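You operate a simulated robot arm through the tools that you are given. There is no shell and no other tool. Be economical: measure what you need, move in short steps, check, and stop when the job is done.

You are at the controls of a simulated two-armed robot. One attempt, no reset.

## Task
Load basket 1 with the steel and brass parts of the job card's kind; send it to the raised stop.
Fine: raise the stop before you let the brake off.

It is judged by the outcome, as a careful person would: the job done as asked, and still so three seconds after it is handed in. It fails if anything else is knocked over, pushed out of place, dropped, spilled or broken.

## Robot
Two 7-joint arms with two-finger parallel grippers on one trunk, on a base that drives. Base frame: it is fixed to the floor where the robot stands at the start and does not move with it; the origin is under the middle of the robot, x ahead of it, y to its left, z up. Lengths are in mm, angles in rad, forces in N, time in s.
The left shoulder is at the start at [62, 199, 1104], the right one opposite. With the tool pointing down near the work surface each hand reaches from about 320 to 720 mm from the robot's upright axis, wherever it stands, measured 20 degrees to its own side. Places, roughly: basket one [600, 500, 1000]; brake lever [300, 600, 800]; rollers before the stop [700, 300, 1000]; stop lever [600, 100, 900]. Payload 1.57 kg a hand.
The TCP of each hand is the grasp point between the finger pads, 30 mm short of the fingertips. In the tool frame z runs along the fingers and y along their closing line. The gripper opens to 110 mm. The fingers are 24 mm wide and 12 mm thick; the gripper's body (48 by 112 mm) begins 78 mm behind the TCP.
Orientation is that of the tool frame in the base frame, as a unit quaternion [x, y, z, w]. With the fingers straight down and closing along the base's y, the tool's x points along the base's -x, its y along +y and its z along -z.

## Interface
- The arms move only by the tool nudge_tool. It takes "left_rows", "right_rows" or both (then of equal length, played together; a hand with none holds still); each is a list of rows, each a list of 7 numbers: the shift along the tool's x, y, z in cm, then the turn, a rotation vector about the tool's x, y, z in rad, then the finger opening in cm, from 0 to 11. In form: [[dx, dy, dz, ax, ay, az, jaw], ...]. A call has 1 to 10 rows; each row shifts and turns the commanded pose from where the row before left it, along the tool's axes as they then stand. Rows are played at 5 a second. More than 50 mm and 0.15 rad between two rows, or a gripper value outside its range, and nothing of the call is played. Where a pose cannot be reached the arm comes as near as it can. A force on the tool above 90 N (or 10 N above the force at the start of the call, whichever is more), or a blocked arm, ends the call early, and 0.2 s more pass. The fingers move at their own pace (about 72 mm/s each) and stop on an object; they squeeze with about 32 N. The grip force told is the motor's: it shows also when the fingers shut on nothing. Time passes only in rows, and 0.2 s behind the last, so rows that do not move let the fingers close. The reply holds the time, the measured pose of the TCP, the force on the tool along the base axes, the opening and the grip force, in the units named above and with some noise, with the torque about the TCP (base axes, N m) and any sound that the robot's microphone picked up.
- Cameras (640 x 400 px; columns grow to the right, rows downward): "scene" is now at [89.7, 58.6, 1689.3]; the picture's right is [0.70, -0.72, 0.00], its down [-0.55, -0.53, -0.65] and it looks along [0.46, 0.45, -0.76] (base axes); focal length 272 px, centre (320, 200). "left" rides on the left gripper at [70, -16, -141] in its tool frame; the picture's right is [0.23, 0.97, 0.00], its down [-0.85, 0.20, -0.48] and it looks along [-0.47, 0.11, 0.88] (tool axes); focal length 222 px, centre (320, 200). "right" rides on the right gripper at [70, 16, -141] in its tool frame; the picture's right is [-0.23, 0.97, 0.00], its down [-0.85, -0.20, -0.48] and it looks along [-0.47, -0.11, 0.88] (tool axes); focal length 222 px, centre (320, 200). There is no depth. A picture from a camera that has moved, and an enlarged one, comes with that camera's place and axes in the base frame and with its lens.
- camera(camera): a new picture of that camera. The clock stands still meanwhile.
- move_column(by): slides the trunk up (or, below 0, down) by that many mm; the arms and the scene camera ride with it, the base frame stays. It gives what a move gives, with no picture.
- drive_base(legs): drives the robot by 1 to 6 legs, each [ahead, left, turn to the left] in mm, mm and rad, along the robot's own axes; the way and the turn of a leg run together, so that a leg with both is an arc; at most 1500 mm and 3.142 rad a leg. The arms and the cameras ride along, it lands a little off, and it stops where it bumps. It gives what a move gives.
- head_to(pan, tilt): turns the head with the scene camera to pan (to the left, within 1.501 rad either way) and tilt (down, from -0.506 to 1.204), counted from straight ahead of the robot. It gives what a move gives.
- zoom(camera, box): a new picture of the part [left, top, right, bottom] of that camera's present view, enlarged. The clock stands still meanwhile.
- hand_in(): hands the job in; it is judged then, once.

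Work in short steps. Places have to be worked out from the pictures, the camera data and where the tool is seen: move nearer, look again, correct. Check each grasp and each placing, and mend what went wrong. You have 120 turns and 92 pictures in all, those below and enlarged ones among them. Open the grippers and draw the arms clear of the work before you hand the job in, unless the task says otherwise; then end with one line.

The tools are called after "Call:" as name(argument=value, ...) on one line, values as JSON. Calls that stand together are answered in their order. nudge_tool: Moves the arms, as the interface text tells. Its arguments: {"type":"object","properties":{"left_rows":{"type":"array"},"right_rows":{"type":"array"}},"required":[]} The other tools are called the same way: move_column (by) slides the trunk up or down; drive_base (legs) drives the base; head_to (pan, tilt) turns the head that bears the scene camera; camera (camera) takes a picture; zoom (camera, box) takes an enlarged picture of a part of a camera's view; hand_in () hands the job in.

At the start:

```text
time_s: 0.0
left_ee_pos: [425.2, 450.9, 1287.8]
left_ee_rot: [0.0, 1.0, 0.0, -0.002]
left_force: [-0.1, 0.7, 1.1]
left_moment: [0.01, 0.0, 0.0]
left_gripper_width: 110.1
left_grip_force: 0.1
right_ee_pos: [310.9, 29.5, 1230.1]
right_ee_rot: [0.0, 1.0, -0.001, -0.001]
right_force: [0.0, -0.5, -0.5]
right_moment: [-0.01, 0.02, 0.03]
right_gripper_width: 110.3
right_grip_force: 0.0
trunk travel left (down, up): [-700.0, 290.0]
robot x, y, heading: [1.7, -0.8, -0.002]
head pan, tilt: [0.771, 0.864]
```

scene: 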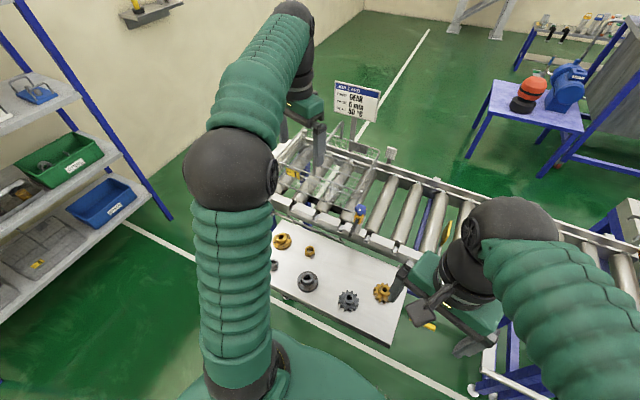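
right: 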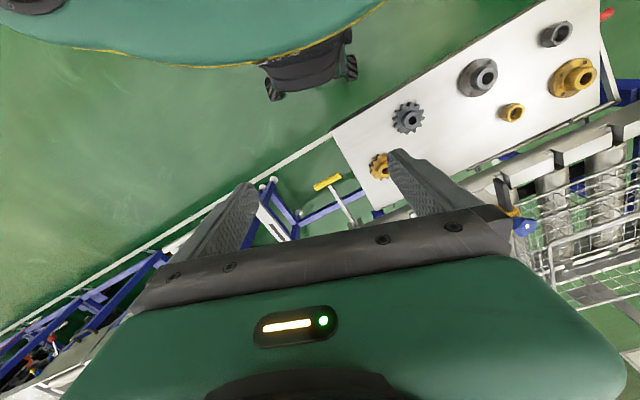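
left: 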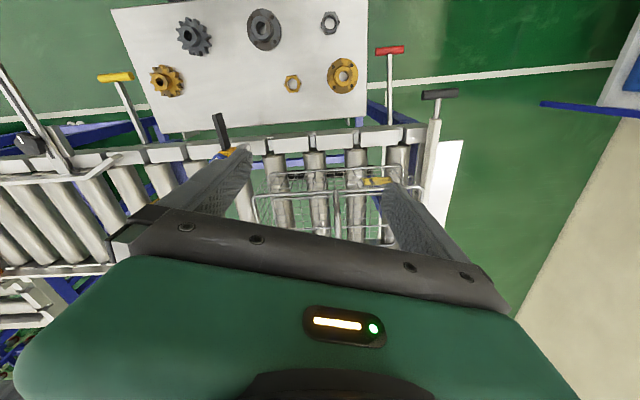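

The job card seems to read GEAR; I zoom on it and on the table area for detail.

Call:
zoom(camera="scene", box=[310, 70, 410, 132])

Call:
zoom(camera="left", box=[90, 0, 490, 250])

Call:
zoom(camera="scene", box=[250, 120, 490, 270])

```text
6.40 times, centred on (360, 101) of scene
camera zoom: at [89.7, 58.6, 1689.3], right [0.7, -0.72, 0.0], down [-0.55, -0.53, -0.65], along [0.46, 0.45, -0.76], focal length 1743 px, centre (64, 834)
```

zoom: 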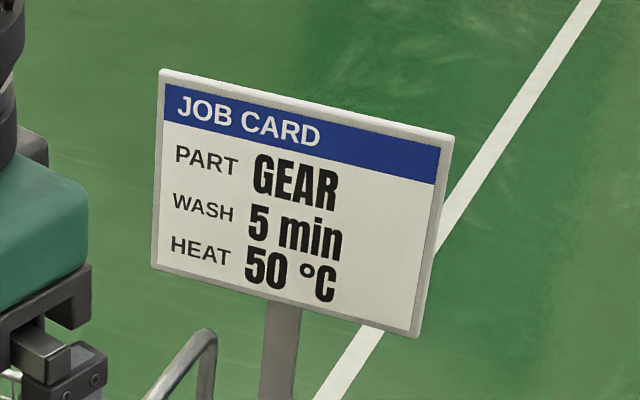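

```text
1.60 times, centred on (290, 125) of left
camera zoom: at [356.3, 434.7, 1429.2], right [-0.23, 0.97, 0.0], down [0.86, 0.2, 0.48], along [0.47, 0.11, -0.88], focal length 355 px, centre (368, 320)
```

zoom: 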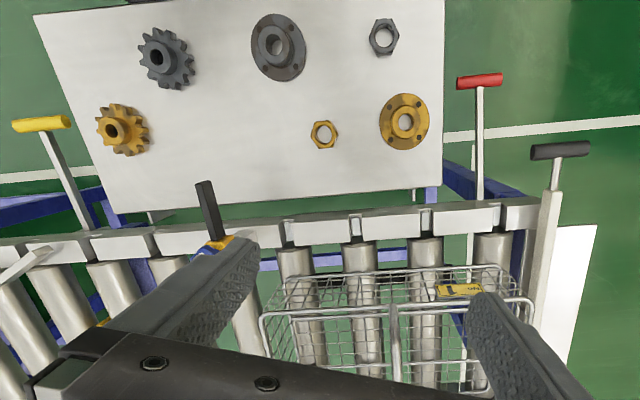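

```text
2.67 times, centred on (370, 195) of scene
camera zoom: at [89.7, 58.6, 1689.3], right [0.7, -0.72, 0.0], down [-0.55, -0.53, -0.65], along [0.46, 0.45, -0.76], focal length 726 px, centre (187, 213)
```

zoom: 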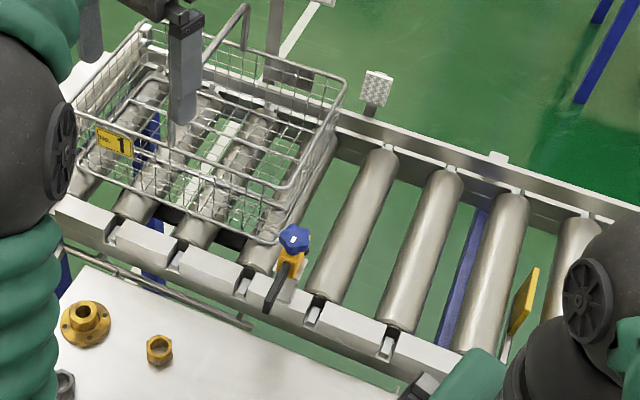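

The kind is GEAR: the steel gear (about [342,192,915]) and the brass gear (about [432,137,915]). Now I look at the conveyor's right part and at the levers.

Call:
head_to(pan=0.1, tilt=0.8)

Call:
camera(camera="scene")

Call:
zoom(camera="right", box=[240, 0, 640, 250])

```text
time_s: 1.1
left_ee_pos: [423.8, 448.9, 1287.2]
left_ee_rot: [0.0, 1.0, -0.001, 0.0]
left_force: [0.9, 0.1, -0.2]
left_moment: [0.0, 0.01, 0.05]
left_gripper_width: 110.0
left_grip_force: 0.1
right_ee_pos: [310.5, 28.8, 1231.1]
right_ee_rot: [0.0, 1.0, 0.0, 0.0]
right_force: [0.6, -0.7, -0.6]
right_moment: [0.02, -0.03, 0.0]
right_gripper_width: 109.9
right_grip_force: 0.0
trunk travel left (down, up): [-700.0, 290.0]
robot x, y, heading: [2.9, 0.3, -0.0]
head pan, tilt: [0.099, 0.799]
```

```text
85 pictures are left
camera scene: at [114.3, 12.5, 1694.4], right [0.1, -0.99, 0.0], down [-0.71, -0.07, -0.7], along [0.69, 0.07, -0.72], focal length 272 px, centre (320, 200)
```

scene: 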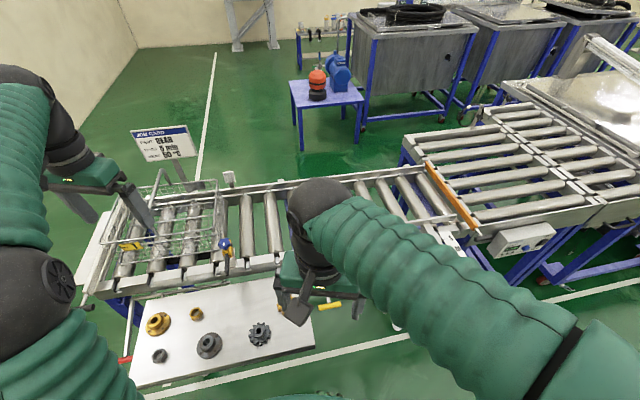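

```text
1.60 times, centred on (440, 125) of right
camera zoom: at [240.9, 44.3, 1372.1], right [0.23, 0.97, 0.0], down [0.86, -0.2, 0.48], along [0.47, -0.11, -0.88], focal length 355 px, centre (128, 320)
```

zoom: 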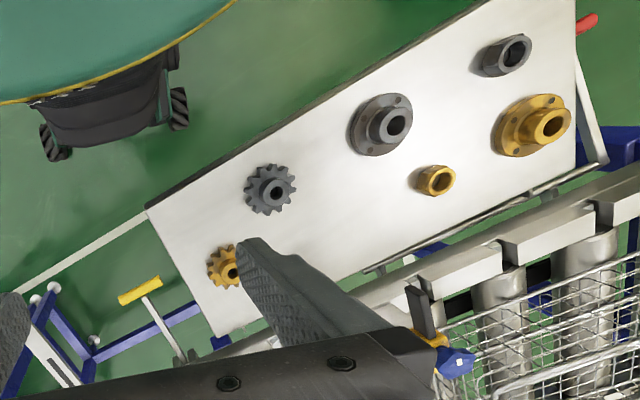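

The right arm hides the stop, so I move the right hand to its own side.

Call:
nudge_tool(right_rows=[[0, -5, 0, 0, 0, 0, 11], [0, -5, 0, 0, 0, 0, 11], [0, -5, 0, 0, 0, 0, 11], [0, -5, 0, 0, 0, 0, 11], [0, -5, 0, 0, 0, 0, 11], [0, -5, 0, 0, 0, 0, 11], [0, -5, 0, 0, 0, 0, 11]])

Call:
camera(camera="scene")

```text
time_s: 2.6
left_ee_pos: [427.6, 447.0, 1288.6]
left_ee_rot: [0.0, 1.0, 0.001, -0.001]
left_force: [0.2, 0.3, 0.0]
left_moment: [-0.03, 0.01, 0.01]
left_gripper_width: 110.0
left_grip_force: 0.1
right_ee_pos: [311.2, -325.3, 1230.0]
right_ee_rot: [0.0, 1.0, 0.001, -0.001]
right_force: [1.2, 0.0, -0.5]
right_moment: [-0.02, 0.0, -0.03]
right_gripper_width: 110.2
right_grip_force: 0.0
trunk travel left (down, up): [-700.0, 290.0]
robot x, y, heading: [-0.8, 2.1, 0.001]
head pan, tilt: [0.099, 0.799]
```

```text
83 pictures are left
camera scene: at [115.3, 8.8, 1694.4], right [0.1, -1.0, 0.0], down [-0.71, -0.07, -0.7], along [0.69, 0.07, -0.72], focal length 272 px, centre (320, 200)
```

scene: 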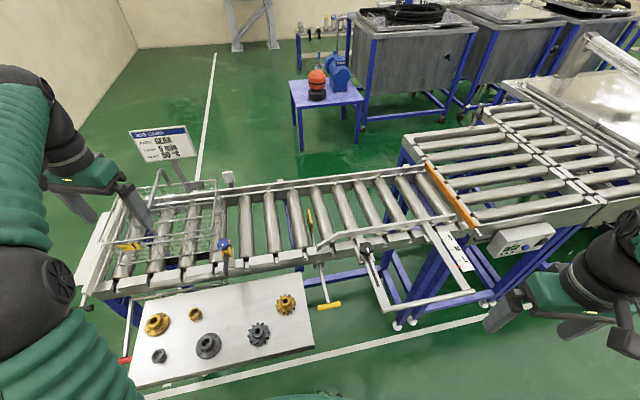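

Call:
zoom(camera="scene", box=[280, 150, 480, 335])

Call:
zoom(camera="scene", box=[80, 170, 270, 370])

```text
2.16 times, centred on (380, 242) of scene
camera zoom: at [115.3, 8.8, 1694.4], right [0.1, -1.0, 0.0], down [-0.71, -0.07, -0.7], along [0.69, 0.07, -0.72], focal length 589 px, centre (190, 108)
```

zoom: 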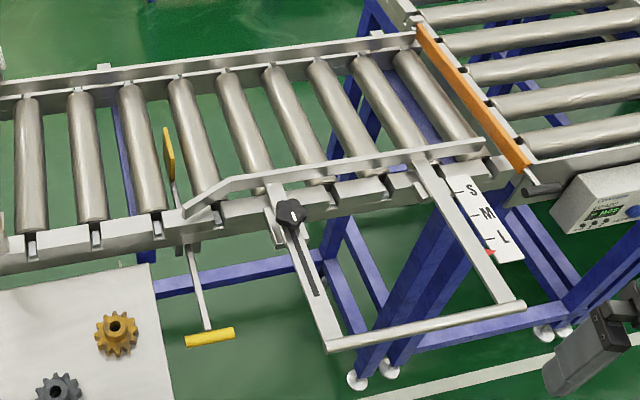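

```text
2.00 times, centred on (175, 270) of scene
camera zoom: at [115.3, 8.8, 1694.4], right [0.1, -1.0, 0.0], down [-0.71, -0.07, -0.7], along [0.69, 0.07, -0.72], focal length 545 px, centre (610, 60)
```

zoom: 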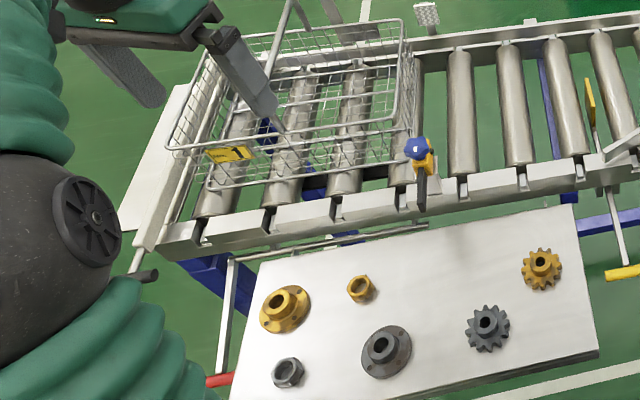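

The yellow handle (about [452,20,899]) works the yellow stop paddle, and the red one (about [267,571,842]) should be the brake. A black one and a blue-yellow device also stand there, so I get closer views with both wrist cameras.

Call:
nudge_tool(right_rows=[[-1, 5, 1, 0, 0, 0, 11], [-1, 5, 1, 0, 0, 0, 11], [0, 5, 1, 0, 0, 0, 11], [0, 5, 1, 0, 0, 0, 11], [0, 4, 1, 0, 0, 0, 11]], left_rows=[[5, 0, 0, 0, 0, 0, 11], [5, 0, 0, 0, 0, 0, 11], [5, 2, 0, 0, 0, 0, 11], [0, 2, 0, 0, 0, 0, 11], [0, 0, 0, 0, 0, 0, 11]])

Call:
camera(camera="right")

Call:
camera(camera="left")

```text
refused: row 1 steps farther than a row can; nothing moved
```

```text
80 pictures are left
camera right: at [242.4, -309.3, 1371.8], right [0.23, 0.97, 0.0], down [0.86, -0.2, 0.48], along [0.46, -0.11, -0.88], focal length 222 px, centre (320, 200)
```

right: 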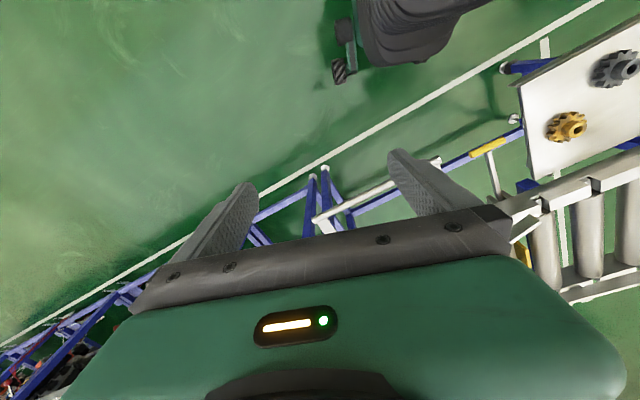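

```text
79 pictures are left
camera left: at [356.5, 431.5, 1430.0], right [-0.23, 0.97, 0.0], down [0.86, 0.2, 0.48], along [0.47, 0.11, -0.88], focal length 222 px, centre (320, 200)
```

left: 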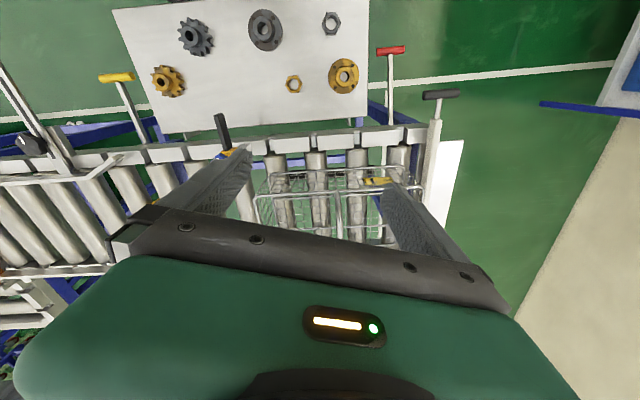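

That call was refused for its step size; I resend it with smaller steps.

Call:
nudge_tool(right_rows=[[0, 4.5, 1, 0, 0, 0, 11], [0, 4.5, 1, 0, 0, 0, 11], [0, 4.5, 1, 0, 0, 0, 11], [0, 4.5, 1, 0, 0, 0, 11], [0, 4, 1, 0, 0, 0, 11]], left_rows=[[4.5, 0, 0, 0, 0, 0, 11], [4.5, 0, 0, 0, 0, 0, 11], [0, 4, 0, 0, 0, 0, 11], [0, 4, 0, 0, 0, 0, 11], [0, 4, 0, 0, 0, 0, 11]])

Call:
camera(camera="right")

Call:
camera(camera="left")

Call:
head_to(pan=0.9, tilt=1.0)

Call:
camera(camera="scene")

```text
time_s: 3.9
left_ee_pos: [334.1, 574.9, 1285.3]
left_ee_rot: [0.0, 1.0, -0.001, 0.001]
left_force: [0.4, -0.9, 0.3]
left_moment: [-0.05, 0.01, -0.06]
left_gripper_width: 110.1
left_grip_force: 0.0
right_ee_pos: [309.9, -96.6, 1182.2]
right_ee_rot: [0.0, 1.0, -0.002, -0.001]
right_force: [-0.2, 0.4, -1.0]
right_moment: [-0.04, 0.01, -0.01]
right_gripper_width: 110.1
right_grip_force: 0.1
trunk travel left (down, up): [-700.0, 290.0]
robot x, y, heading: [-1.3, 3.1, 0.0]
head pan, tilt: [0.099, 0.799]
```

```text
78 pictures are left
camera right: at [240.7, -80.6, 1323.0], right [0.23, 0.97, 0.0], down [0.86, -0.2, 0.48], along [0.47, -0.11, -0.88], focal length 222 px, centre (320, 200)
```

right: 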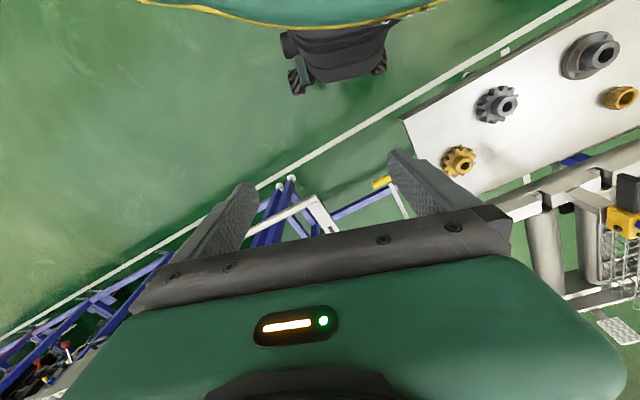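

```text
77 pictures are left
camera left: at [264.6, 559.7, 1427.7], right [-0.23, 0.97, 0.0], down [0.86, 0.2, 0.48], along [0.47, 0.11, -0.88], focal length 222 px, centre (320, 200)
```

left: 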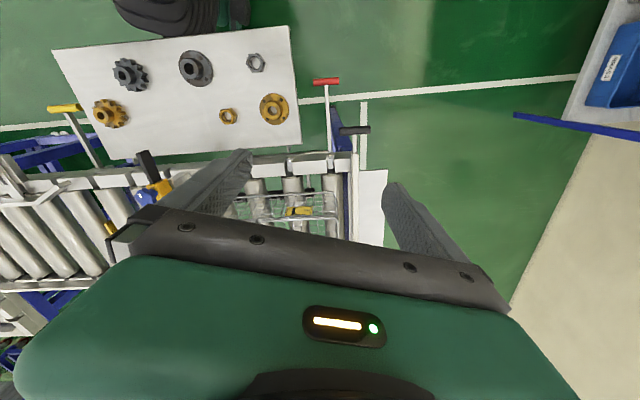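

```text
time_s: 5.0
left_ee_pos: [334.6, 566.9, 1288.3]
left_ee_rot: [0.0, 1.0, 0.001, 0.0]
left_force: [0.3, -0.1, 0.2]
left_moment: [-0.05, -0.01, -0.01]
left_gripper_width: 109.9
left_grip_force: 0.1
right_ee_pos: [310.6, -104.6, 1180.5]
right_ee_rot: [0.0, 1.0, 0.0, 0.0]
right_force: [0.4, -0.1, 0.1]
right_moment: [0.02, 0.02, 0.0]
right_gripper_width: 109.9
right_grip_force: 0.2
trunk travel left (down, up): [-700.0, 290.0]
robot x, y, heading: [-0.7, 0.9, 0.0]
head pan, tilt: [0.901, 1.0]
```

```text
76 pictures are left
camera scene: at [76.8, 57.9, 1679.4], right [0.78, -0.62, 0.0], down [-0.52, -0.66, -0.54], along [0.34, 0.42, -0.84], focal length 272 px, centre (320, 200)
```

scene: 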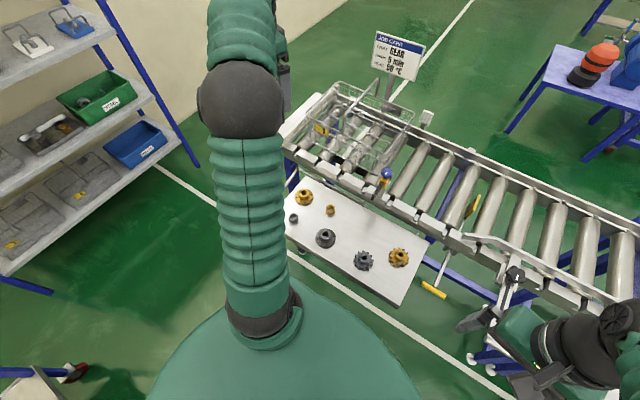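

Better views; I zoom in on the levers and the blue-yellow device.

Call:
zoom(camera="left", box=[200, 50, 440, 230])

Call:
zoom(camera="scene", box=[280, 75, 500, 305])

Call:
zoom(camera="scene", box=[350, 150, 450, 212])

```text
2.22 times, centred on (320, 140) of left
camera zoom: at [265.3, 551.5, 1430.6], right [-0.23, 0.97, 0.0], down [0.86, 0.2, 0.48], along [0.47, 0.11, -0.88], focal length 494 px, centre (320, 333)
```

zoom: 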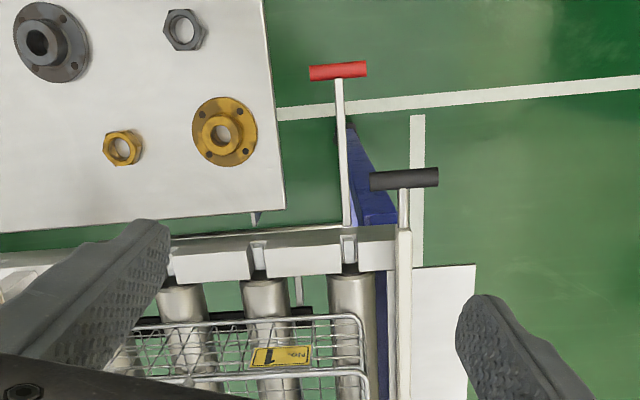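

```text
1.74 times, centred on (390, 190) of scene
camera zoom: at [76.8, 57.9, 1679.4], right [0.78, -0.62, 0.0], down [-0.52, -0.66, -0.54], along [0.34, 0.42, -0.84], focal length 474 px, centre (198, 217)
```

zoom: 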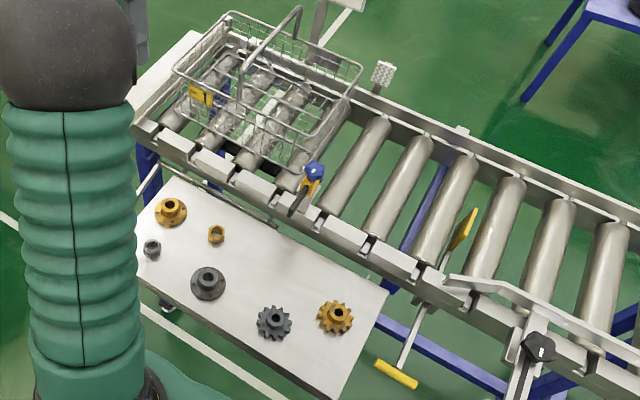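

```text
6.40 times, centred on (400, 181) of scene
camera zoom: at [76.8, 57.9, 1679.4], right [0.78, -0.62, 0.0], down [-0.52, -0.66, -0.54], along [0.34, 0.42, -0.84], focal length 1743 px, centre (-192, 322)
```

zoom: 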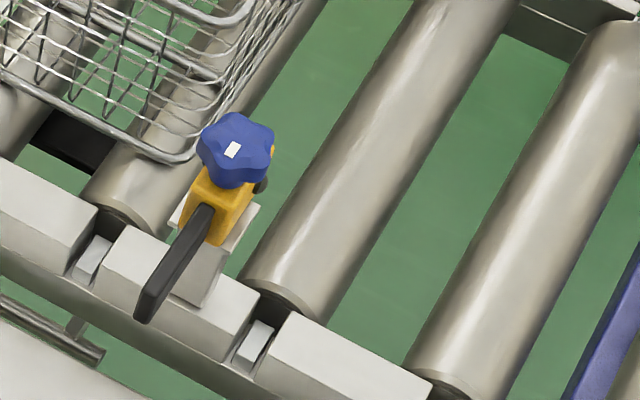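

The blue-yellow thing is a photo-sensor facing a reflector, so I leave it alone; the red lever is the brake. To see the stop's state, I turn the right hand so that its camera looks along +y from the far side of the stop.

Call:
nudge_tool(right_rows=[[-4.5, -1, 0, 0, 0, 0, 11], [-4.5, -1, 0, 0, 0, 0, 11], [-4.5, -1, 0, 0, 0, 0, 11], [-4.5, -1, 0, 0, 0, 0, 11], [-4.5, -1, 0, 0, 0, 0, 11], [0, 0, 0, 0, 0, -0.15, 11], [0, 0, 0, 0, 0, -0.15, 11], [0, 0, 0, 0, 0, -0.15, 11], [0, 0, 0, 0, 0, -0.15, 11], [0, 0, 0, 0, 0, -0.15, 11]])

Call:
nudge_tool(right_rows=[[0, 0, 0, 0, 0, -0.15, 11], [0, 0, 0, 0, 0, -0.15, 11], [0, 0, 0, 0, 0, -0.15, 11], [0, 0, 0, 0, 0, -0.15, 11], [0, 0, 0, 0, 0, -0.15, 11]])

Call:
camera(camera="right")

```text
time_s: 7.2
left_ee_pos: [333.2, 569.5, 1286.7]
left_ee_rot: [0.001, 1.0, 0.0, 0.0]
left_force: [0.3, -0.9, 0.0]
left_moment: [0.02, -0.02, 0.02]
left_gripper_width: 110.2
left_grip_force: 0.1
right_ee_pos: [534.7, -151.0, 1181.2]
right_ee_rot: [-0.367, 0.93, 0.0, 0.0]
right_force: [-0.3, 0.1, 0.5]
right_moment: [0.01, -0.02, 0.03]
right_gripper_width: 109.9
right_grip_force: 0.1
trunk travel left (down, up): [-700.0, 290.0]
robot x, y, heading: [-0.2, -4.6, 0.002]
head pan, tilt: [0.901, 1.0]
```

```text
time_s: 8.4
left_ee_pos: [334.6, 568.5, 1287.7]
left_ee_rot: [0.0, 1.0, 0.0, -0.001]
left_force: [0.2, 0.1, -1.2]
left_moment: [-0.01, 0.0, 0.0]
left_gripper_width: 109.9
left_grip_force: 0.1
right_ee_pos: [536.1, -151.8, 1179.4]
right_ee_rot: [-0.682, 0.731, 0.0, 0.0]
right_force: [0.0, -0.1, 0.7]
right_moment: [-0.02, -0.05, -0.01]
right_gripper_width: 110.0
right_grip_force: 0.0
trunk travel left (down, up): [-700.0, 290.0]
robot x, y, heading: [-1.7, -4.9, 0.001]
head pan, tilt: [0.901, 1.0]
```

```text
72 pictures are left
camera right: at [514.5, -220.5, 1322.2], right [-0.96, 0.29, 0.0], down [0.26, 0.84, 0.48], along [0.14, 0.46, -0.88], focal length 222 px, centre (320, 200)
```

right: 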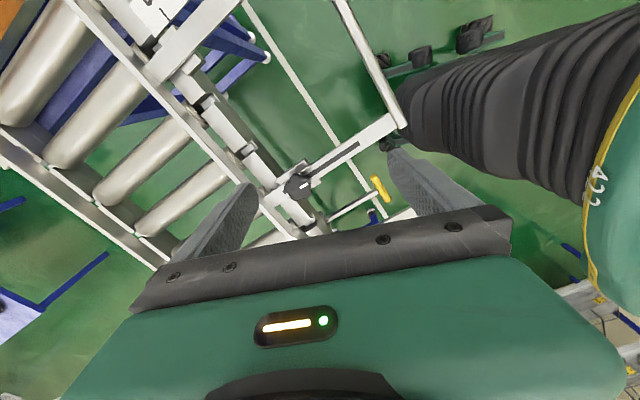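

The gripper hides the stop. I tilt the hand so the camera looks flatter along the conveyor, backing off a little.

Call:
nudge_tool(right_rows=[[4, -1, 0, 0, 0, 0, 11], [3, -1, 0, 0, 0, 0, 11], [0, 0, 0, 0, -0.15, 0, 11], [0, 0, 0, 0, -0.15, 0, 11], [0, 0, 0, 0, -0.15, 0, 11], [0, 0, 0, 0, -0.15, 0, 11], [0, 0, 0, 0, -0.1, 0, 11]])

Call:
camera(camera="right")

```text
time_s: 10.0
left_ee_pos: [335.5, 568.1, 1288.9]
left_ee_rot: [-0.001, 1.0, 0.0, 0.0]
left_force: [-0.2, -0.3, -0.3]
left_moment: [0.01, 0.0, 0.03]
left_gripper_width: 109.9
left_grip_force: 0.1
right_ee_pos: [550.6, -224.3, 1179.4]
right_ee_rot: [-0.64, 0.687, 0.235, 0.253]
right_force: [0.5, -0.1, 0.2]
right_moment: [0.0, 0.0, 0.01]
right_gripper_width: 109.8
right_grip_force: 0.1
trunk travel left (down, up): [-700.0, 290.0]
robot x, y, heading: [2.1, -0.2, -0.004]
head pan, tilt: [0.901, 1.0]
```

```text
71 pictures are left
camera right: at [524.1, -367.8, 1243.4], right [-0.96, 0.24, 0.15], down [0.22, 0.33, 0.92], along [0.17, 0.91, -0.37], focal length 222 px, centre (320, 200)
```

right: 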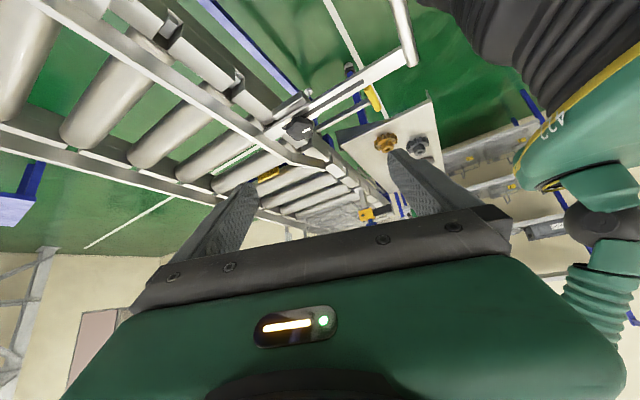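

Call:
zoom(camera="right", box=[200, 70, 440, 230])

```text
2.50 times, centred on (320, 150) of right
camera zoom: at [524.1, -367.8, 1243.4], right [-0.96, 0.24, 0.15], down [0.22, 0.33, 0.92], along [0.17, 0.91, -0.37], focal length 555 px, centre (320, 325)
```

zoom: 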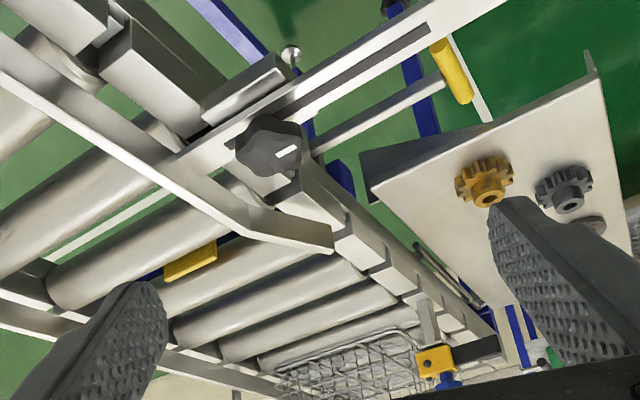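

The paddle's yellow edge (about [738,106,940]) is barely showing between the rollers, i.e. the stop is down. The handle bar is near [450,17,893], along y. I bring the right hand upright above it, with the fingers closing along x.

Call:
nudge_tool(right_rows=[[0, 0, 0, 0, 0.15, 0, 11], [0, 0, 0, 0, 0.15, 0, 11], [0, 0, 0, 0, 0.15, 0, 11], [0, 0, 0, 0, 0.15, 0, 11], [0, 0, 0, 0, 0.1, 0, 11], [-4, 2.5, 0, 0, 0, -0.07, 11], [-4, 2.5, 0, 0, 0, 0, 11], [-4, 2.5, 0, 0, 0, 0, 11], [-4, 2, 0, 0, 0, 0, 11]])

Call:
nudge_tool(right_rows=[[-4, 0, 2, 0, 0, 0, 11], [-3.5, 0, 3, 0, 0, 0, 11], [0, 0, 4, 0, 0, 0, 11], [0, 0, 4, 0, 0, 0, 11], [0, 0, 0, 0, 0, 0, 11]])

Call:
camera(camera="right")

```text
time_s: 12.0
left_ee_pos: [334.4, 571.2, 1287.4]
left_ee_rot: [0.0, 1.0, 0.0, 0.0]
left_force: [-0.3, -0.3, 0.3]
left_moment: [-0.04, -0.04, 0.01]
left_gripper_width: 109.8
left_grip_force: 0.1
right_ee_pos: [457.6, -61.2, 1180.6]
right_ee_rot: [-0.707, 0.707, 0.0, -0.001]
right_force: [0.0, 0.4, -0.3]
right_moment: [-0.02, 0.02, -0.03]
right_gripper_width: 110.1
right_grip_force: 0.0
trunk travel left (down, up): [-700.0, 290.0]
robot x, y, heading: [2.0, -0.6, -0.003]
head pan, tilt: [0.901, 1.0]
```

```text
time_s: 13.2
left_ee_pos: [333.9, 569.2, 1288.7]
left_ee_rot: [-0.001, 1.0, 0.0, 0.0]
left_force: [-0.8, -1.0, 0.3]
left_moment: [0.0, 0.02, 0.0]
left_gripper_width: 110.4
left_grip_force: 0.2
right_ee_pos: [459.0, 14.1, 1050.6]
right_ee_rot: [-0.706, 0.708, 0.0, -0.001]
right_force: [0.4, -0.1, 0.4]
right_moment: [0.0, -0.02, -0.02]
right_gripper_width: 110.0
right_grip_force: 0.0
trunk travel left (down, up): [-700.0, 290.0]
robot x, y, heading: [-0.7, 1.6, 0.003]
head pan, tilt: [0.901, 1.0]
```

```text
69 pictures are left
camera right: at [442.7, -56.5, 1192.1], right [-0.97, 0.23, 0.0], down [0.2, 0.85, 0.48], along [0.11, 0.47, -0.88], focal length 222 px, centre (320, 200)
```

right: 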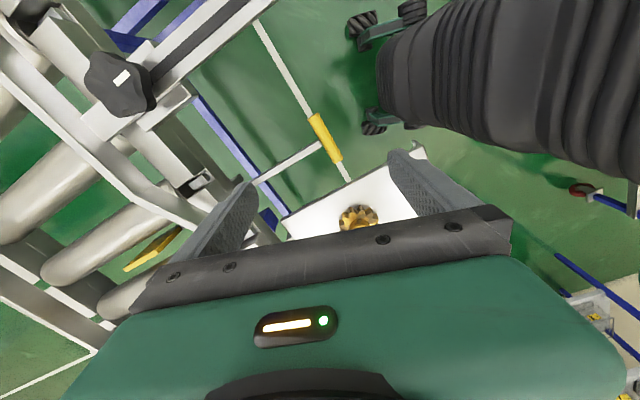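

The handle bar and the whole conveyor are yawed by about 19°. I turn the fingers to match, shift 20 mm toward the handle's near end to miss the lever arm, and descend partway.

Call:
nudge_tool(right_rows=[[0, 0, 0, 0, 0, -0.11, 8], [0, 0, 0, 0, 0, -0.11, 8], [0, 0, 0, 0, 0, -0.1, 8], [1.55, 0.7, 0, 0, 0, 0, 8], [0, 0, 4, 0, 0, 0, 8], [0, 0, 4, 0, 0, 0, 8], [0, 0, 0, 0, 0, 0, 7]])

Call:
camera(camera="right")

```text
time_s: 14.8
left_ee_pos: [333.4, 569.4, 1288.5]
left_ee_rot: [0.0, 1.0, 0.001, 0.0]
left_force: [0.1, 0.0, -0.3]
left_moment: [0.0, -0.02, 0.01]
left_gripper_width: 110.0
left_grip_force: 0.0
right_ee_pos: [456.0, -2.9, 971.1]
right_ee_rot: [0.811, -0.586, 0.0, 0.0]
right_force: [0.3, -0.3, 0.4]
right_moment: [-0.01, -0.03, 0.01]
right_gripper_width: 69.9
right_grip_force: 0.0
trunk travel left (down, up): [-700.0, 290.0]
robot x, y, heading: [0.4, -1.8, 0.0]
head pan, tilt: [0.901, 1.0]
```

```text
68 pictures are left
camera right: at [462.2, -74.4, 1111.7], right [-1.0, -0.09, 0.0], down [-0.08, 0.87, 0.48], along [-0.04, 0.48, -0.88], focal length 222 px, centre (320, 200)
```

right: 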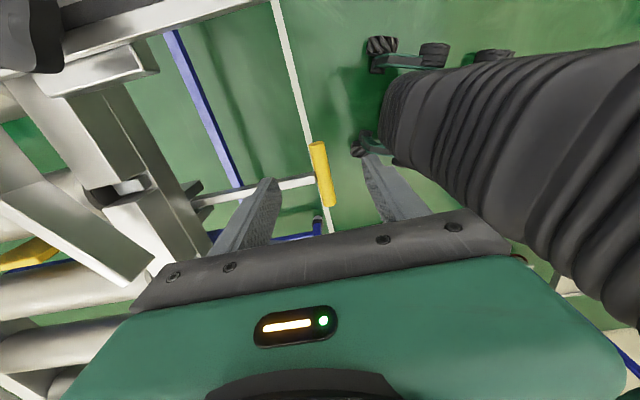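

Alignment fits: bar from (460,-19) to (442,52), hand at (456,-3). I descend to the bar and close.

Call:
nudge_tool(right_rows=[[0.2, 0, 4, 0, 0, 0, 7], [0, 0, 3.6, 0, 0, 0, 7], [0, 0, 0, 0, 0, 0, 7], [0, 0, 0, 0, 0, 0, 0], [0, 0, 0, 0, 0, 0, 0], [0, 0, 0, 0, 0, 0, 0]])

Call:
camera(camera="right")

```text
time_s: 16.2
left_ee_pos: [334.8, 569.9, 1287.5]
left_ee_rot: [0.0, 1.0, 0.0, 0.0]
left_force: [0.3, 0.6, -0.1]
left_moment: [0.01, 0.03, 0.0]
left_gripper_width: 110.1
left_grip_force: 0.1
right_ee_pos: [456.6, -6.1, 894.9]
right_ee_rot: [0.81, -0.587, 0.0, 0.0]
right_force: [0.9, -0.6, -1.6]
right_moment: [0.06, 0.02, -0.54]
right_gripper_width: 15.9
right_grip_force: 31.1
trunk travel left (down, up): [-700.0, 290.0]
robot x, y, heading: [-2.1, -3.0, -0.001]
head pan, tilt: [0.901, 1.0]
```

```text
67 pictures are left
camera right: at [463.7, -77.7, 1036.0], right [-1.0, -0.09, 0.0], down [-0.08, 0.87, 0.48], along [-0.04, 0.48, -0.88], focal length 222 px, centre (320, 200)
```

right: 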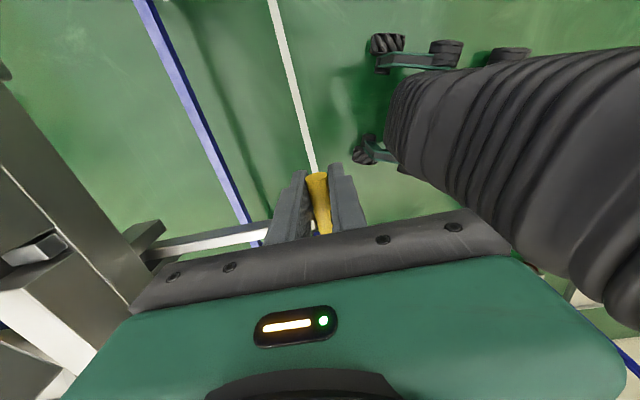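

The handle is gripped (16 mm). I press it down a little and read the force.

Call:
nudge_tool(right_rows=[[0, 0, 0.7, 0, 0, 0, 0], [0, 0, 0.7, 0, 0, 0, 0], [0, 0, 0, 0, 0, 0, 0]])

```text
time_s: 17.0
left_ee_pos: [335.0, 569.6, 1287.5]
left_ee_rot: [0.0, 1.0, 0.0, 0.0]
left_force: [-0.6, -0.5, 0.2]
left_moment: [0.01, 0.02, -0.01]
left_gripper_width: 110.0
left_grip_force: 0.0
right_ee_pos: [457.2, -5.2, 880.8]
right_ee_rot: [0.81, -0.587, 0.001, 0.0]
right_force: [4.5, 0.4, 0.5]
right_moment: [0.05, -0.04, -0.54]
right_gripper_width: 15.5
right_grip_force: 31.1
trunk travel left (down, up): [-700.0, 290.0]
robot x, y, heading: [1.7, 2.9, -0.002]
head pan, tilt: [0.901, 1.0]
```

The handle follows freely and pulls slightly inward (arc). I carry on down with a slight shift inward, reading the forces.

Call:
nudge_tool(right_rows=[[0, -0.3, 1, 0, 0, 0, 0], [0, -0.3, 1, 0, 0, 0, 0], [0, -0.4, 1, 0, 0, 0, 0], [0, 0, 0, 0, 0, 0, 0]])

Call:
head_to(pan=0.15, tilt=0.9)

Call:
camera(camera="scene")

```text
time_s: 18.0
left_ee_pos: [332.2, 569.4, 1289.8]
left_ee_rot: [0.001, 1.0, 0.0, 0.001]
left_force: [0.5, 0.1, -0.1]
left_moment: [0.01, -0.01, 0.0]
left_gripper_width: 110.2
left_grip_force: 0.0
right_ee_pos: [462.8, -3.8, 850.0]
right_ee_rot: [0.81, -0.586, 0.0, 0.003]
right_force: [-25.3, -2.6, -7.7]
right_moment: [0.43, 0.2, -0.64]
right_gripper_width: 15.9
right_grip_force: 31.2
trunk travel left (down, up): [-700.0, 290.0]
robot x, y, heading: [1.0, -0.6, 0.004]
head pan, tilt: [0.901, 1.0]
```

```text
time_s: 19.1
left_ee_pos: [331.1, 568.9, 1288.9]
left_ee_rot: [0.0, 1.0, 0.0, 0.001]
left_force: [0.0, -0.8, 0.4]
left_moment: [-0.03, 0.0, 0.01]
left_gripper_width: 110.2
left_grip_force: 0.2
right_ee_pos: [463.1, -2.8, 851.3]
right_ee_rot: [0.811, -0.585, -0.001, 0.002]
right_force: [-32.1, -2.6, -9.6]
right_moment: [0.58, 0.13, -0.63]
right_gripper_width: 15.9
right_grip_force: 31.4
trunk travel left (down, up): [-700.0, 290.0]
robot x, y, heading: [-3.2, 3.5, -0.0]
head pan, tilt: [0.15, 0.901]
```

```text
66 pictures are left
camera scene: at [102.8, 15.4, 1686.9], right [0.15, -0.99, 0.0], down [-0.77, -0.12, -0.62], along [0.62, 0.09, -0.78], focal length 272 px, centre (320, 200)
```

scene: 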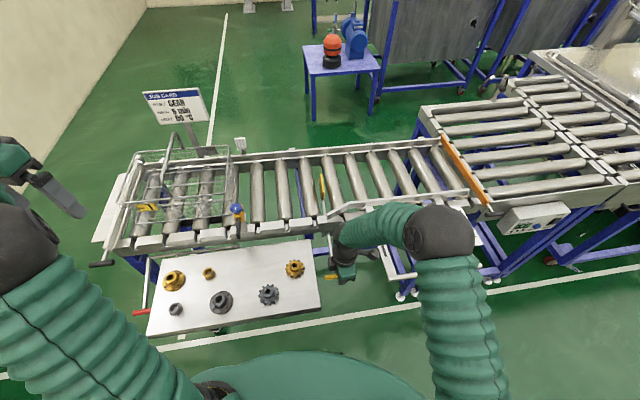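

Call:
zoom(camera="scene", box=[270, 140, 430, 290])

Call:
nudge_tool(right_rows=[[0, 0.7, 0.2, 0, 0, 0, 0], [0, 0, 0, 0, 0, 0, 0]])

```text
2.67 times, centred on (350, 215) of scene
camera zoom: at [102.8, 15.4, 1686.9], right [0.15, -0.99, 0.0], down [-0.77, -0.12, -0.62], along [0.62, 0.09, -0.78], focal length 726 px, centre (240, 160)
```

zoom: 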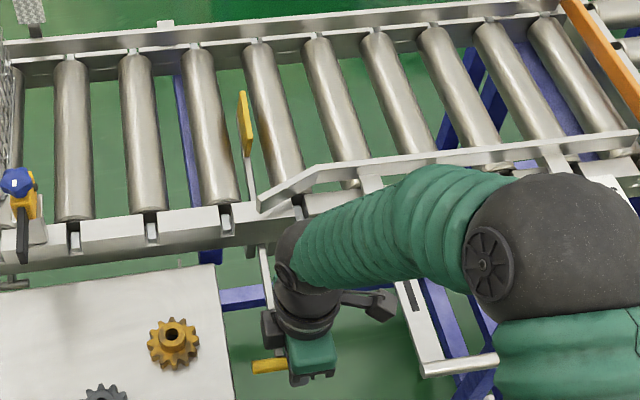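

```text
time_s: 19.7
left_ee_pos: [335.5, 570.7, 1288.4]
left_ee_rot: [0.001, 1.0, -0.001, 0.0]
left_force: [0.0, 0.2, 0.5]
left_moment: [0.03, -0.02, -0.01]
left_gripper_width: 109.9
left_grip_force: 0.1
right_ee_pos: [463.6, -2.7, 850.1]
right_ee_rot: [0.81, -0.586, 0.002, -0.002]
right_force: [-4.6, 4.6, 0.7]
right_moment: [-0.7, -0.27, -0.6]
right_gripper_width: 16.0
right_grip_force: 31.6
trunk travel left (down, up): [-700.0, 290.0]
robot x, y, heading: [-1.7, 2.8, 0.003]
head pan, tilt: [0.15, 0.901]
```

The paddle rises as the handle drops. I continue downward.

Call:
nudge_tool(right_rows=[[0, -0.2, 1, 0, 0, 0, 0], [0, -0.25, 1, 0, 0, 0, 0], [0, 0, 0, 0, 0, 0, 0]])

```text
time_s: 20.5
left_ee_pos: [335.7, 569.8, 1288.6]
left_ee_rot: [0.0, 1.0, -0.001, -0.001]
left_force: [1.4, 0.5, 0.6]
left_moment: [-0.01, 0.01, -0.01]
left_gripper_width: 110.0
left_grip_force: 0.0
right_ee_pos: [465.6, -2.6, 826.8]
right_ee_rot: [0.81, -0.587, 0.001, 0.0]
right_force: [5.0, 2.0, 20.8]
right_moment: [0.09, 0.13, -0.76]
right_gripper_width: 16.0
right_grip_force: 31.2
trunk travel left (down, up): [-700.0, 290.0]
robot x, y, heading: [1.7, -2.7, -0.001]
head pan, tilt: [0.15, 0.901]
```

An upward force of 21 N appears: either a detent or the end stop. I press 10 mm further gently.

Call:
nudge_tool(right_rows=[[0, -0.1, 0.4, 0, 0, 0, 0], [0, -0.15, 0.6, 0, 0, 0, 0], [0, 0, 0, 0, 0, 0, 0]])

Call:
zoom(camera="scene", box=[270, 140, 430, 290])

```text
time_s: 21.3
left_ee_pos: [332.5, 568.4, 1288.4]
left_ee_rot: [0.0, 1.0, 0.0, 0.0]
left_force: [0.7, -1.2, 0.0]
left_moment: [0.01, 0.03, -0.05]
left_gripper_width: 110.2
left_grip_force: 0.0
right_ee_pos: [466.0, -2.7, 817.4]
right_ee_rot: [0.81, -0.587, 0.001, 0.001]
right_force: [1.0, -0.8, 19.1]
right_moment: [-0.13, 0.02, -0.68]
right_gripper_width: 16.1
right_grip_force: 31.0
trunk travel left (down, up): [-700.0, 290.0]
robot x, y, heading: [0.1, -2.4, 0.001]
head pan, tilt: [0.15, 0.901]
```

```text
2.67 times, centred on (350, 215) of scene
camera zoom: at [106.7, 16.4, 1686.7], right [0.15, -0.99, 0.0], down [-0.78, -0.12, -0.62], along [0.61, 0.09, -0.78], focal length 726 px, centre (240, 160)
```

zoom: 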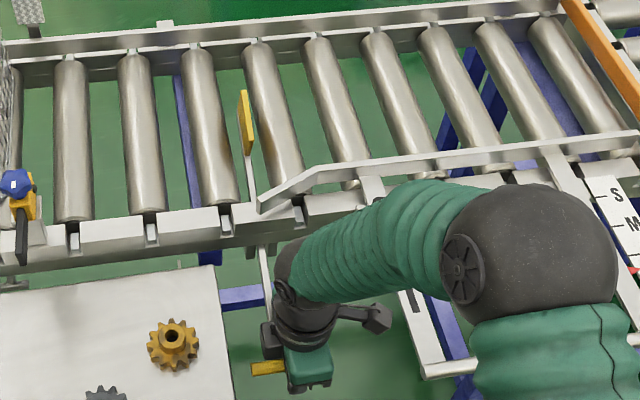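

The handle slid in the grip (friction about 20 N), so the lever is at its end. I release, raise the hand and check that the stop stays up.

Call:
nudge_tool(right_rows=[[0, 0, 0, 0, 0, 0, 6], [0, 0, 0, 0, 0, 0, 6], [0, 0, -4, 0, 0, 0, 6], [0, 0, -4, 0, 0, 0, 6], [0, 0, -4, 0, 0, 0, 6], [0, 0, -4, 0, 0, 0, 6], [2, 0, -4, 0, 0, 0, 6], [4, 0, -3, 0, 0, 0, 6], [4, 0, -3, 0, 0, 0, 6]])

Call:
camera(camera="right")

Call:
camera(camera="scene")

```text
time_s: 23.3
left_ee_pos: [334.1, 567.5, 1288.3]
left_ee_rot: [0.001, 1.0, 0.001, 0.0]
left_force: [0.5, 0.2, 0.1]
left_moment: [-0.01, -0.02, -0.01]
left_gripper_width: 110.0
left_grip_force: 0.2
right_ee_pos: [497.3, -99.3, 1078.8]
right_ee_rot: [0.81, -0.586, -0.001, 0.0]
right_force: [-0.2, 0.1, -0.2]
right_moment: [0.03, 0.02, -0.01]
right_gripper_width: 59.8
right_grip_force: 0.0
trunk travel left (down, up): [-700.0, 290.0]
robot x, y, heading: [-4.1, 3.7, 0.002]
head pan, tilt: [0.15, 0.901]
```

```text
63 pictures are left
camera right: at [504.2, -171.7, 1219.7], right [-1.0, -0.09, 0.0], down [-0.08, 0.87, 0.48], along [-0.04, 0.48, -0.88], focal length 222 px, centre (320, 200)
```

right: 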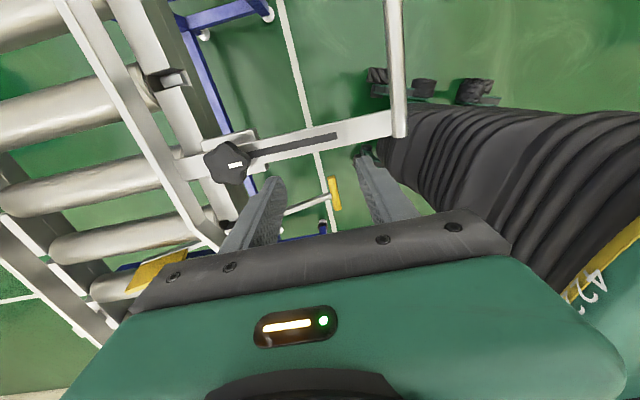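

```text
62 pictures are left
camera scene: at [109.0, 12.9, 1686.5], right [0.15, -0.99, 0.0], down [-0.78, -0.12, -0.62], along [0.61, 0.09, -0.78], focal length 272 px, centre (320, 200)
```

scene: 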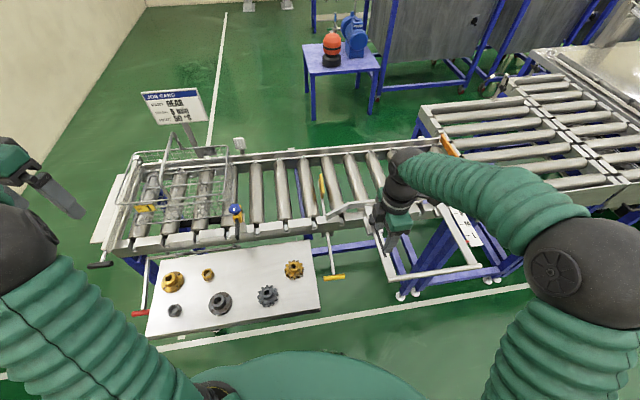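

The stop paddle stays up. The basket is a bit far for the left arm, so I park the right hand high and to the side, then drive left 150 mm (the table looks cantilevered, with a clear gap to the trunk).

Call:
nudge_tool(right_rows=[[0, 0, -4, 0, 0, 0, 6], [0, 0, -4, 0, 0, 0, 6], [0, 0, -4, 0, 0, 0, 6], [3, 3, -1, 0, 0, 0, 6], [3, 3, 0, 0, 0, 0, 6], [3, 3, 0, 0, 0, 0, 6], [3, 3, 0, 0, 0, 0, 6], [3, 3, 0, 0, 0, 0, 6]])

Call:
drive_base(legs=[[0, 150, 0]])

Call:
head_to(pan=0.5, tilt=0.9)

Call:
camera(camera="scene")

Call:
camera(camera="left")

```text
time_s: 25.1
left_ee_pos: [332.8, 568.5, 1288.7]
left_ee_rot: [0.0, 1.0, 0.0, 0.0]
left_force: [1.0, 0.3, 0.1]
left_moment: [0.01, -0.04, 0.06]
left_gripper_width: 110.4
left_grip_force: 0.1
right_ee_pos: [400.3, -289.3, 1209.1]
right_ee_rot: [0.811, -0.586, -0.001, 0.0]
right_force: [0.7, -0.1, -0.6]
right_moment: [-0.01, 0.01, 0.01]
right_gripper_width: 59.9
right_grip_force: 0.0
trunk travel left (down, up): [-700.0, 290.0]
robot x, y, heading: [-1.8, -4.3, -0.001]
head pan, tilt: [0.15, 0.901]
```

```text
time_s: 26.4
left_ee_pos: [333.8, 696.4, 1296.7]
left_ee_rot: [0.001, 1.0, 0.008, 0.001]
left_force: [-0.2, 0.0, 0.4]
left_moment: [0.05, 0.05, -0.01]
left_gripper_width: 109.8
left_grip_force: 0.1
right_ee_pos: [401.8, -159.8, 1203.7]
right_ee_rot: [0.809, -0.588, -0.005, -0.006]
right_force: [-1.5, -0.3, -0.2]
right_moment: [0.08, -0.04, -0.01]
right_gripper_width: 60.0
right_grip_force: 0.0
trunk travel left (down, up): [-700.0, 290.0]
robot x, y, heading: [-1.5, 145.9, 0.0]
head pan, tilt: [0.15, 0.901]
```

```text
time_s: 27.3
left_ee_pos: [334.8, 704.2, 1292.0]
left_ee_rot: [0.002, 1.0, 0.004, 0.002]
left_force: [-0.1, -0.1, 1.5]
left_moment: [0.03, 0.03, -0.04]
left_gripper_width: 110.1
left_grip_force: 0.0
right_ee_pos: [401.5, -151.8, 1205.9]
right_ee_rot: [0.808, -0.589, -0.003, -0.001]
right_force: [0.1, -0.3, -0.4]
right_moment: [0.02, -0.02, 0.02]
right_gripper_width: 60.0
right_grip_force: 0.0
trunk travel left (down, up): [-700.0, 290.0]
robot x, y, heading: [0.2, 146.2, 0.004]
head pan, tilt: [0.499, 0.901]
```

```text
61 pictures are left
camera scene: at [100.6, 164.9, 1686.9], right [0.48, -0.88, -0.01], down [-0.69, -0.37, -0.62], along [0.54, 0.31, -0.78], focal length 272 px, centre (320, 200)
```

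scene: 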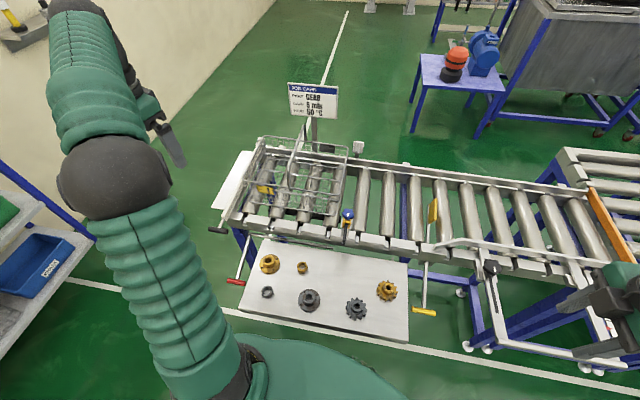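

```text
60 pictures are left
camera left: at [265.2, 687.5, 1434.3], right [-0.22, 0.97, 0.01], down [0.85, 0.19, 0.48], along [0.47, 0.11, -0.88], focal length 222 px, centre (320, 200)
```

left: 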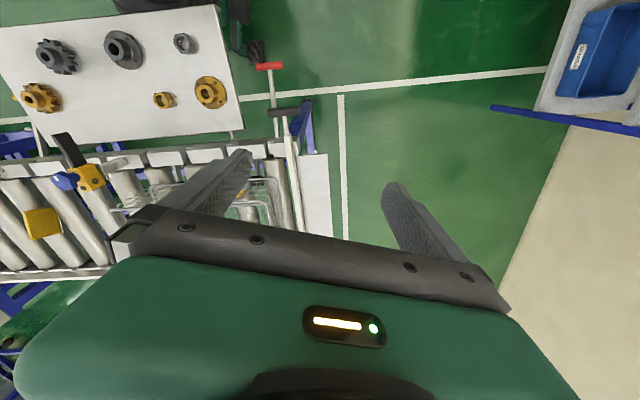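

The stop now clearly stands above the rollers. I zoom in on the basket.

Call:
zoom(camera="scene", box=[205, 125, 445, 335])

Call:
zoom(camera="scene", box=[230, 120, 370, 230])

```text
1.90 times, centred on (325, 230) of scene
camera zoom: at [100.6, 164.9, 1686.9], right [0.48, -0.88, -0.01], down [-0.69, -0.37, -0.62], along [0.54, 0.31, -0.78], focal length 519 px, centre (310, 143)
```

zoom: 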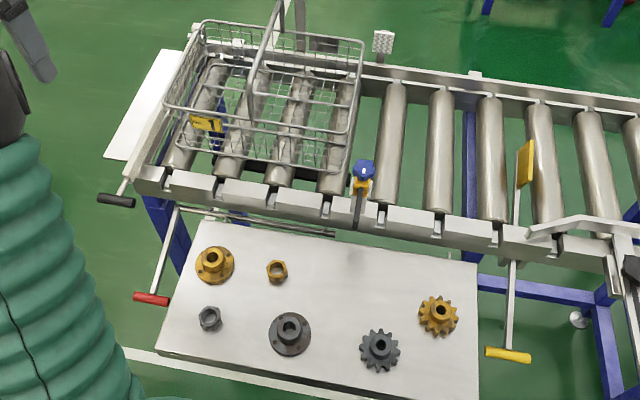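

```text
3.64 times, centred on (300, 175) of scene
camera zoom: at [100.6, 164.9, 1686.9], right [0.48, -0.88, -0.01], down [-0.69, -0.37, -0.62], along [0.54, 0.31, -0.78], focal length 990 px, centre (393, 291)
```

zoom: 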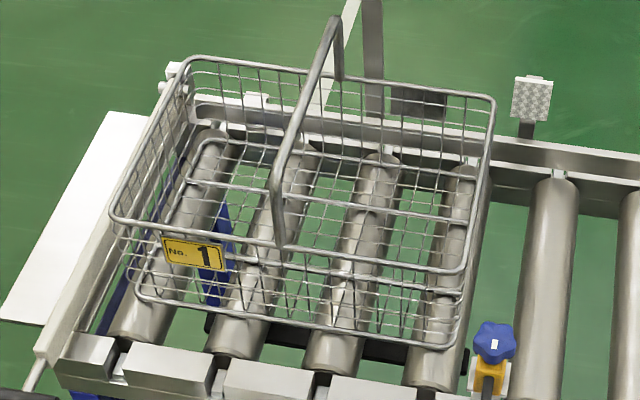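

Basket: rim about z 1090, floor about z 985, right half centred near (608,458). The steel gear is near (350,197). I bring the left hand over it, then turn the fingers to close across the conveyor.

Call:
nudge_tool(left_rows=[[0, -4.8, 0.8, 0, 0, 0, 11], [0, -4.8, 0.8, 0, 0, 0, 11], [0, -4.8, 0.8, 0, 0, 0, 11], [0, -4.8, 0.8, 0, 0, 0, 11], [0, -4.8, 0.8, 0, 0, 0, 11], [0, -4.8, 0.8, 0, 0, 0, 11], [0, -4.8, 0.8, 0, 0, 0, 11], [0, -4.8, 0.8, 0, 0, 0, 11], [0, -4.8, 0.8, 0, 0, 0, 11], [0, -4.8, 0.8, 0, 0, 0, 11]])

Call:
nudge_tool(left_rows=[[0, 0, 1, 0, 0, 0.14, 11], [0, 0, 1, 0, 0, 0.14, 11], [0, 0, 1, 0, 0, 0.14, 11], [0, 0, 1, 0, 0, 0.14, 11], [0, 0, 1, 0, 0, 0.14, 11], [0, 0, 1, 0, 0, 0.14, 11], [0, 0, 1, 0, 0, 0.14, 11], [0, 0, 0, 0, 0, 0.14, 11], [0, 0, 0, 0, 0, 0.14, 11], [0, 0, 0, 0, 0, 0, 11]])

Call:
camera(camera="left")

```text
time_s: 29.5
left_ee_pos: [333.0, 236.9, 1208.1]
left_ee_rot: [0.001, 1.0, -0.001, 0.001]
left_force: [0.3, -0.4, 0.7]
left_moment: [0.0, 0.05, 0.0]
left_gripper_width: 110.3
left_grip_force: 0.2
right_ee_pos: [403.3, -141.1, 1209.0]
right_ee_rot: [0.809, -0.587, -0.001, 0.0]
right_force: [-0.2, -0.3, -0.1]
right_moment: [-0.02, 0.02, -0.01]
right_gripper_width: 59.9
right_grip_force: 0.0
trunk travel left (down, up): [-700.0, 290.0]
robot x, y, heading: [-1.4, 144.3, -0.001]
head pan, tilt: [0.499, 0.901]
```

```text
time_s: 31.7
left_ee_pos: [334.9, 238.1, 1138.1]
left_ee_rot: [0.59, 0.807, 0.0, 0.0]
left_force: [0.8, 1.5, 0.5]
left_moment: [-0.01, 0.0, 0.0]
left_gripper_width: 109.8
left_grip_force: 0.0
right_ee_pos: [401.7, -138.2, 1209.8]
right_ee_rot: [0.81, -0.587, 0.0, 0.001]
right_force: [0.0, -0.1, 0.6]
right_moment: [0.01, -0.01, 0.03]
right_gripper_width: 60.0
right_grip_force: 0.0
trunk travel left (down, up): [-700.0, 290.0]
robot x, y, heading: [1.5, 143.8, 0.003]
head pan, tilt: [0.499, 0.901]
```

```text
57 pictures are left
camera left: at [297.2, 299.2, 1279.9], right [0.86, 0.51, 0.0], down [0.45, -0.75, 0.48], along [0.25, -0.41, -0.88], focal length 222 px, centre (320, 200)
```

left: 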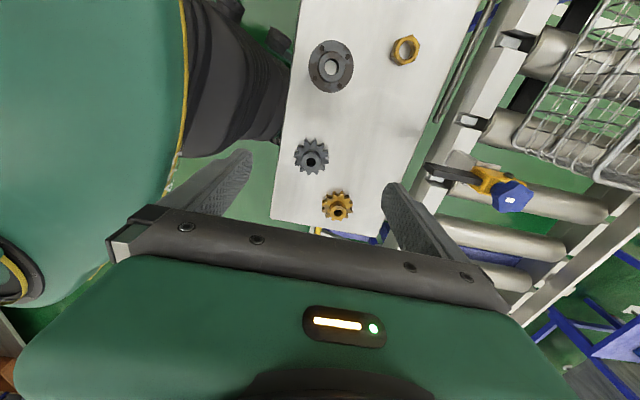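

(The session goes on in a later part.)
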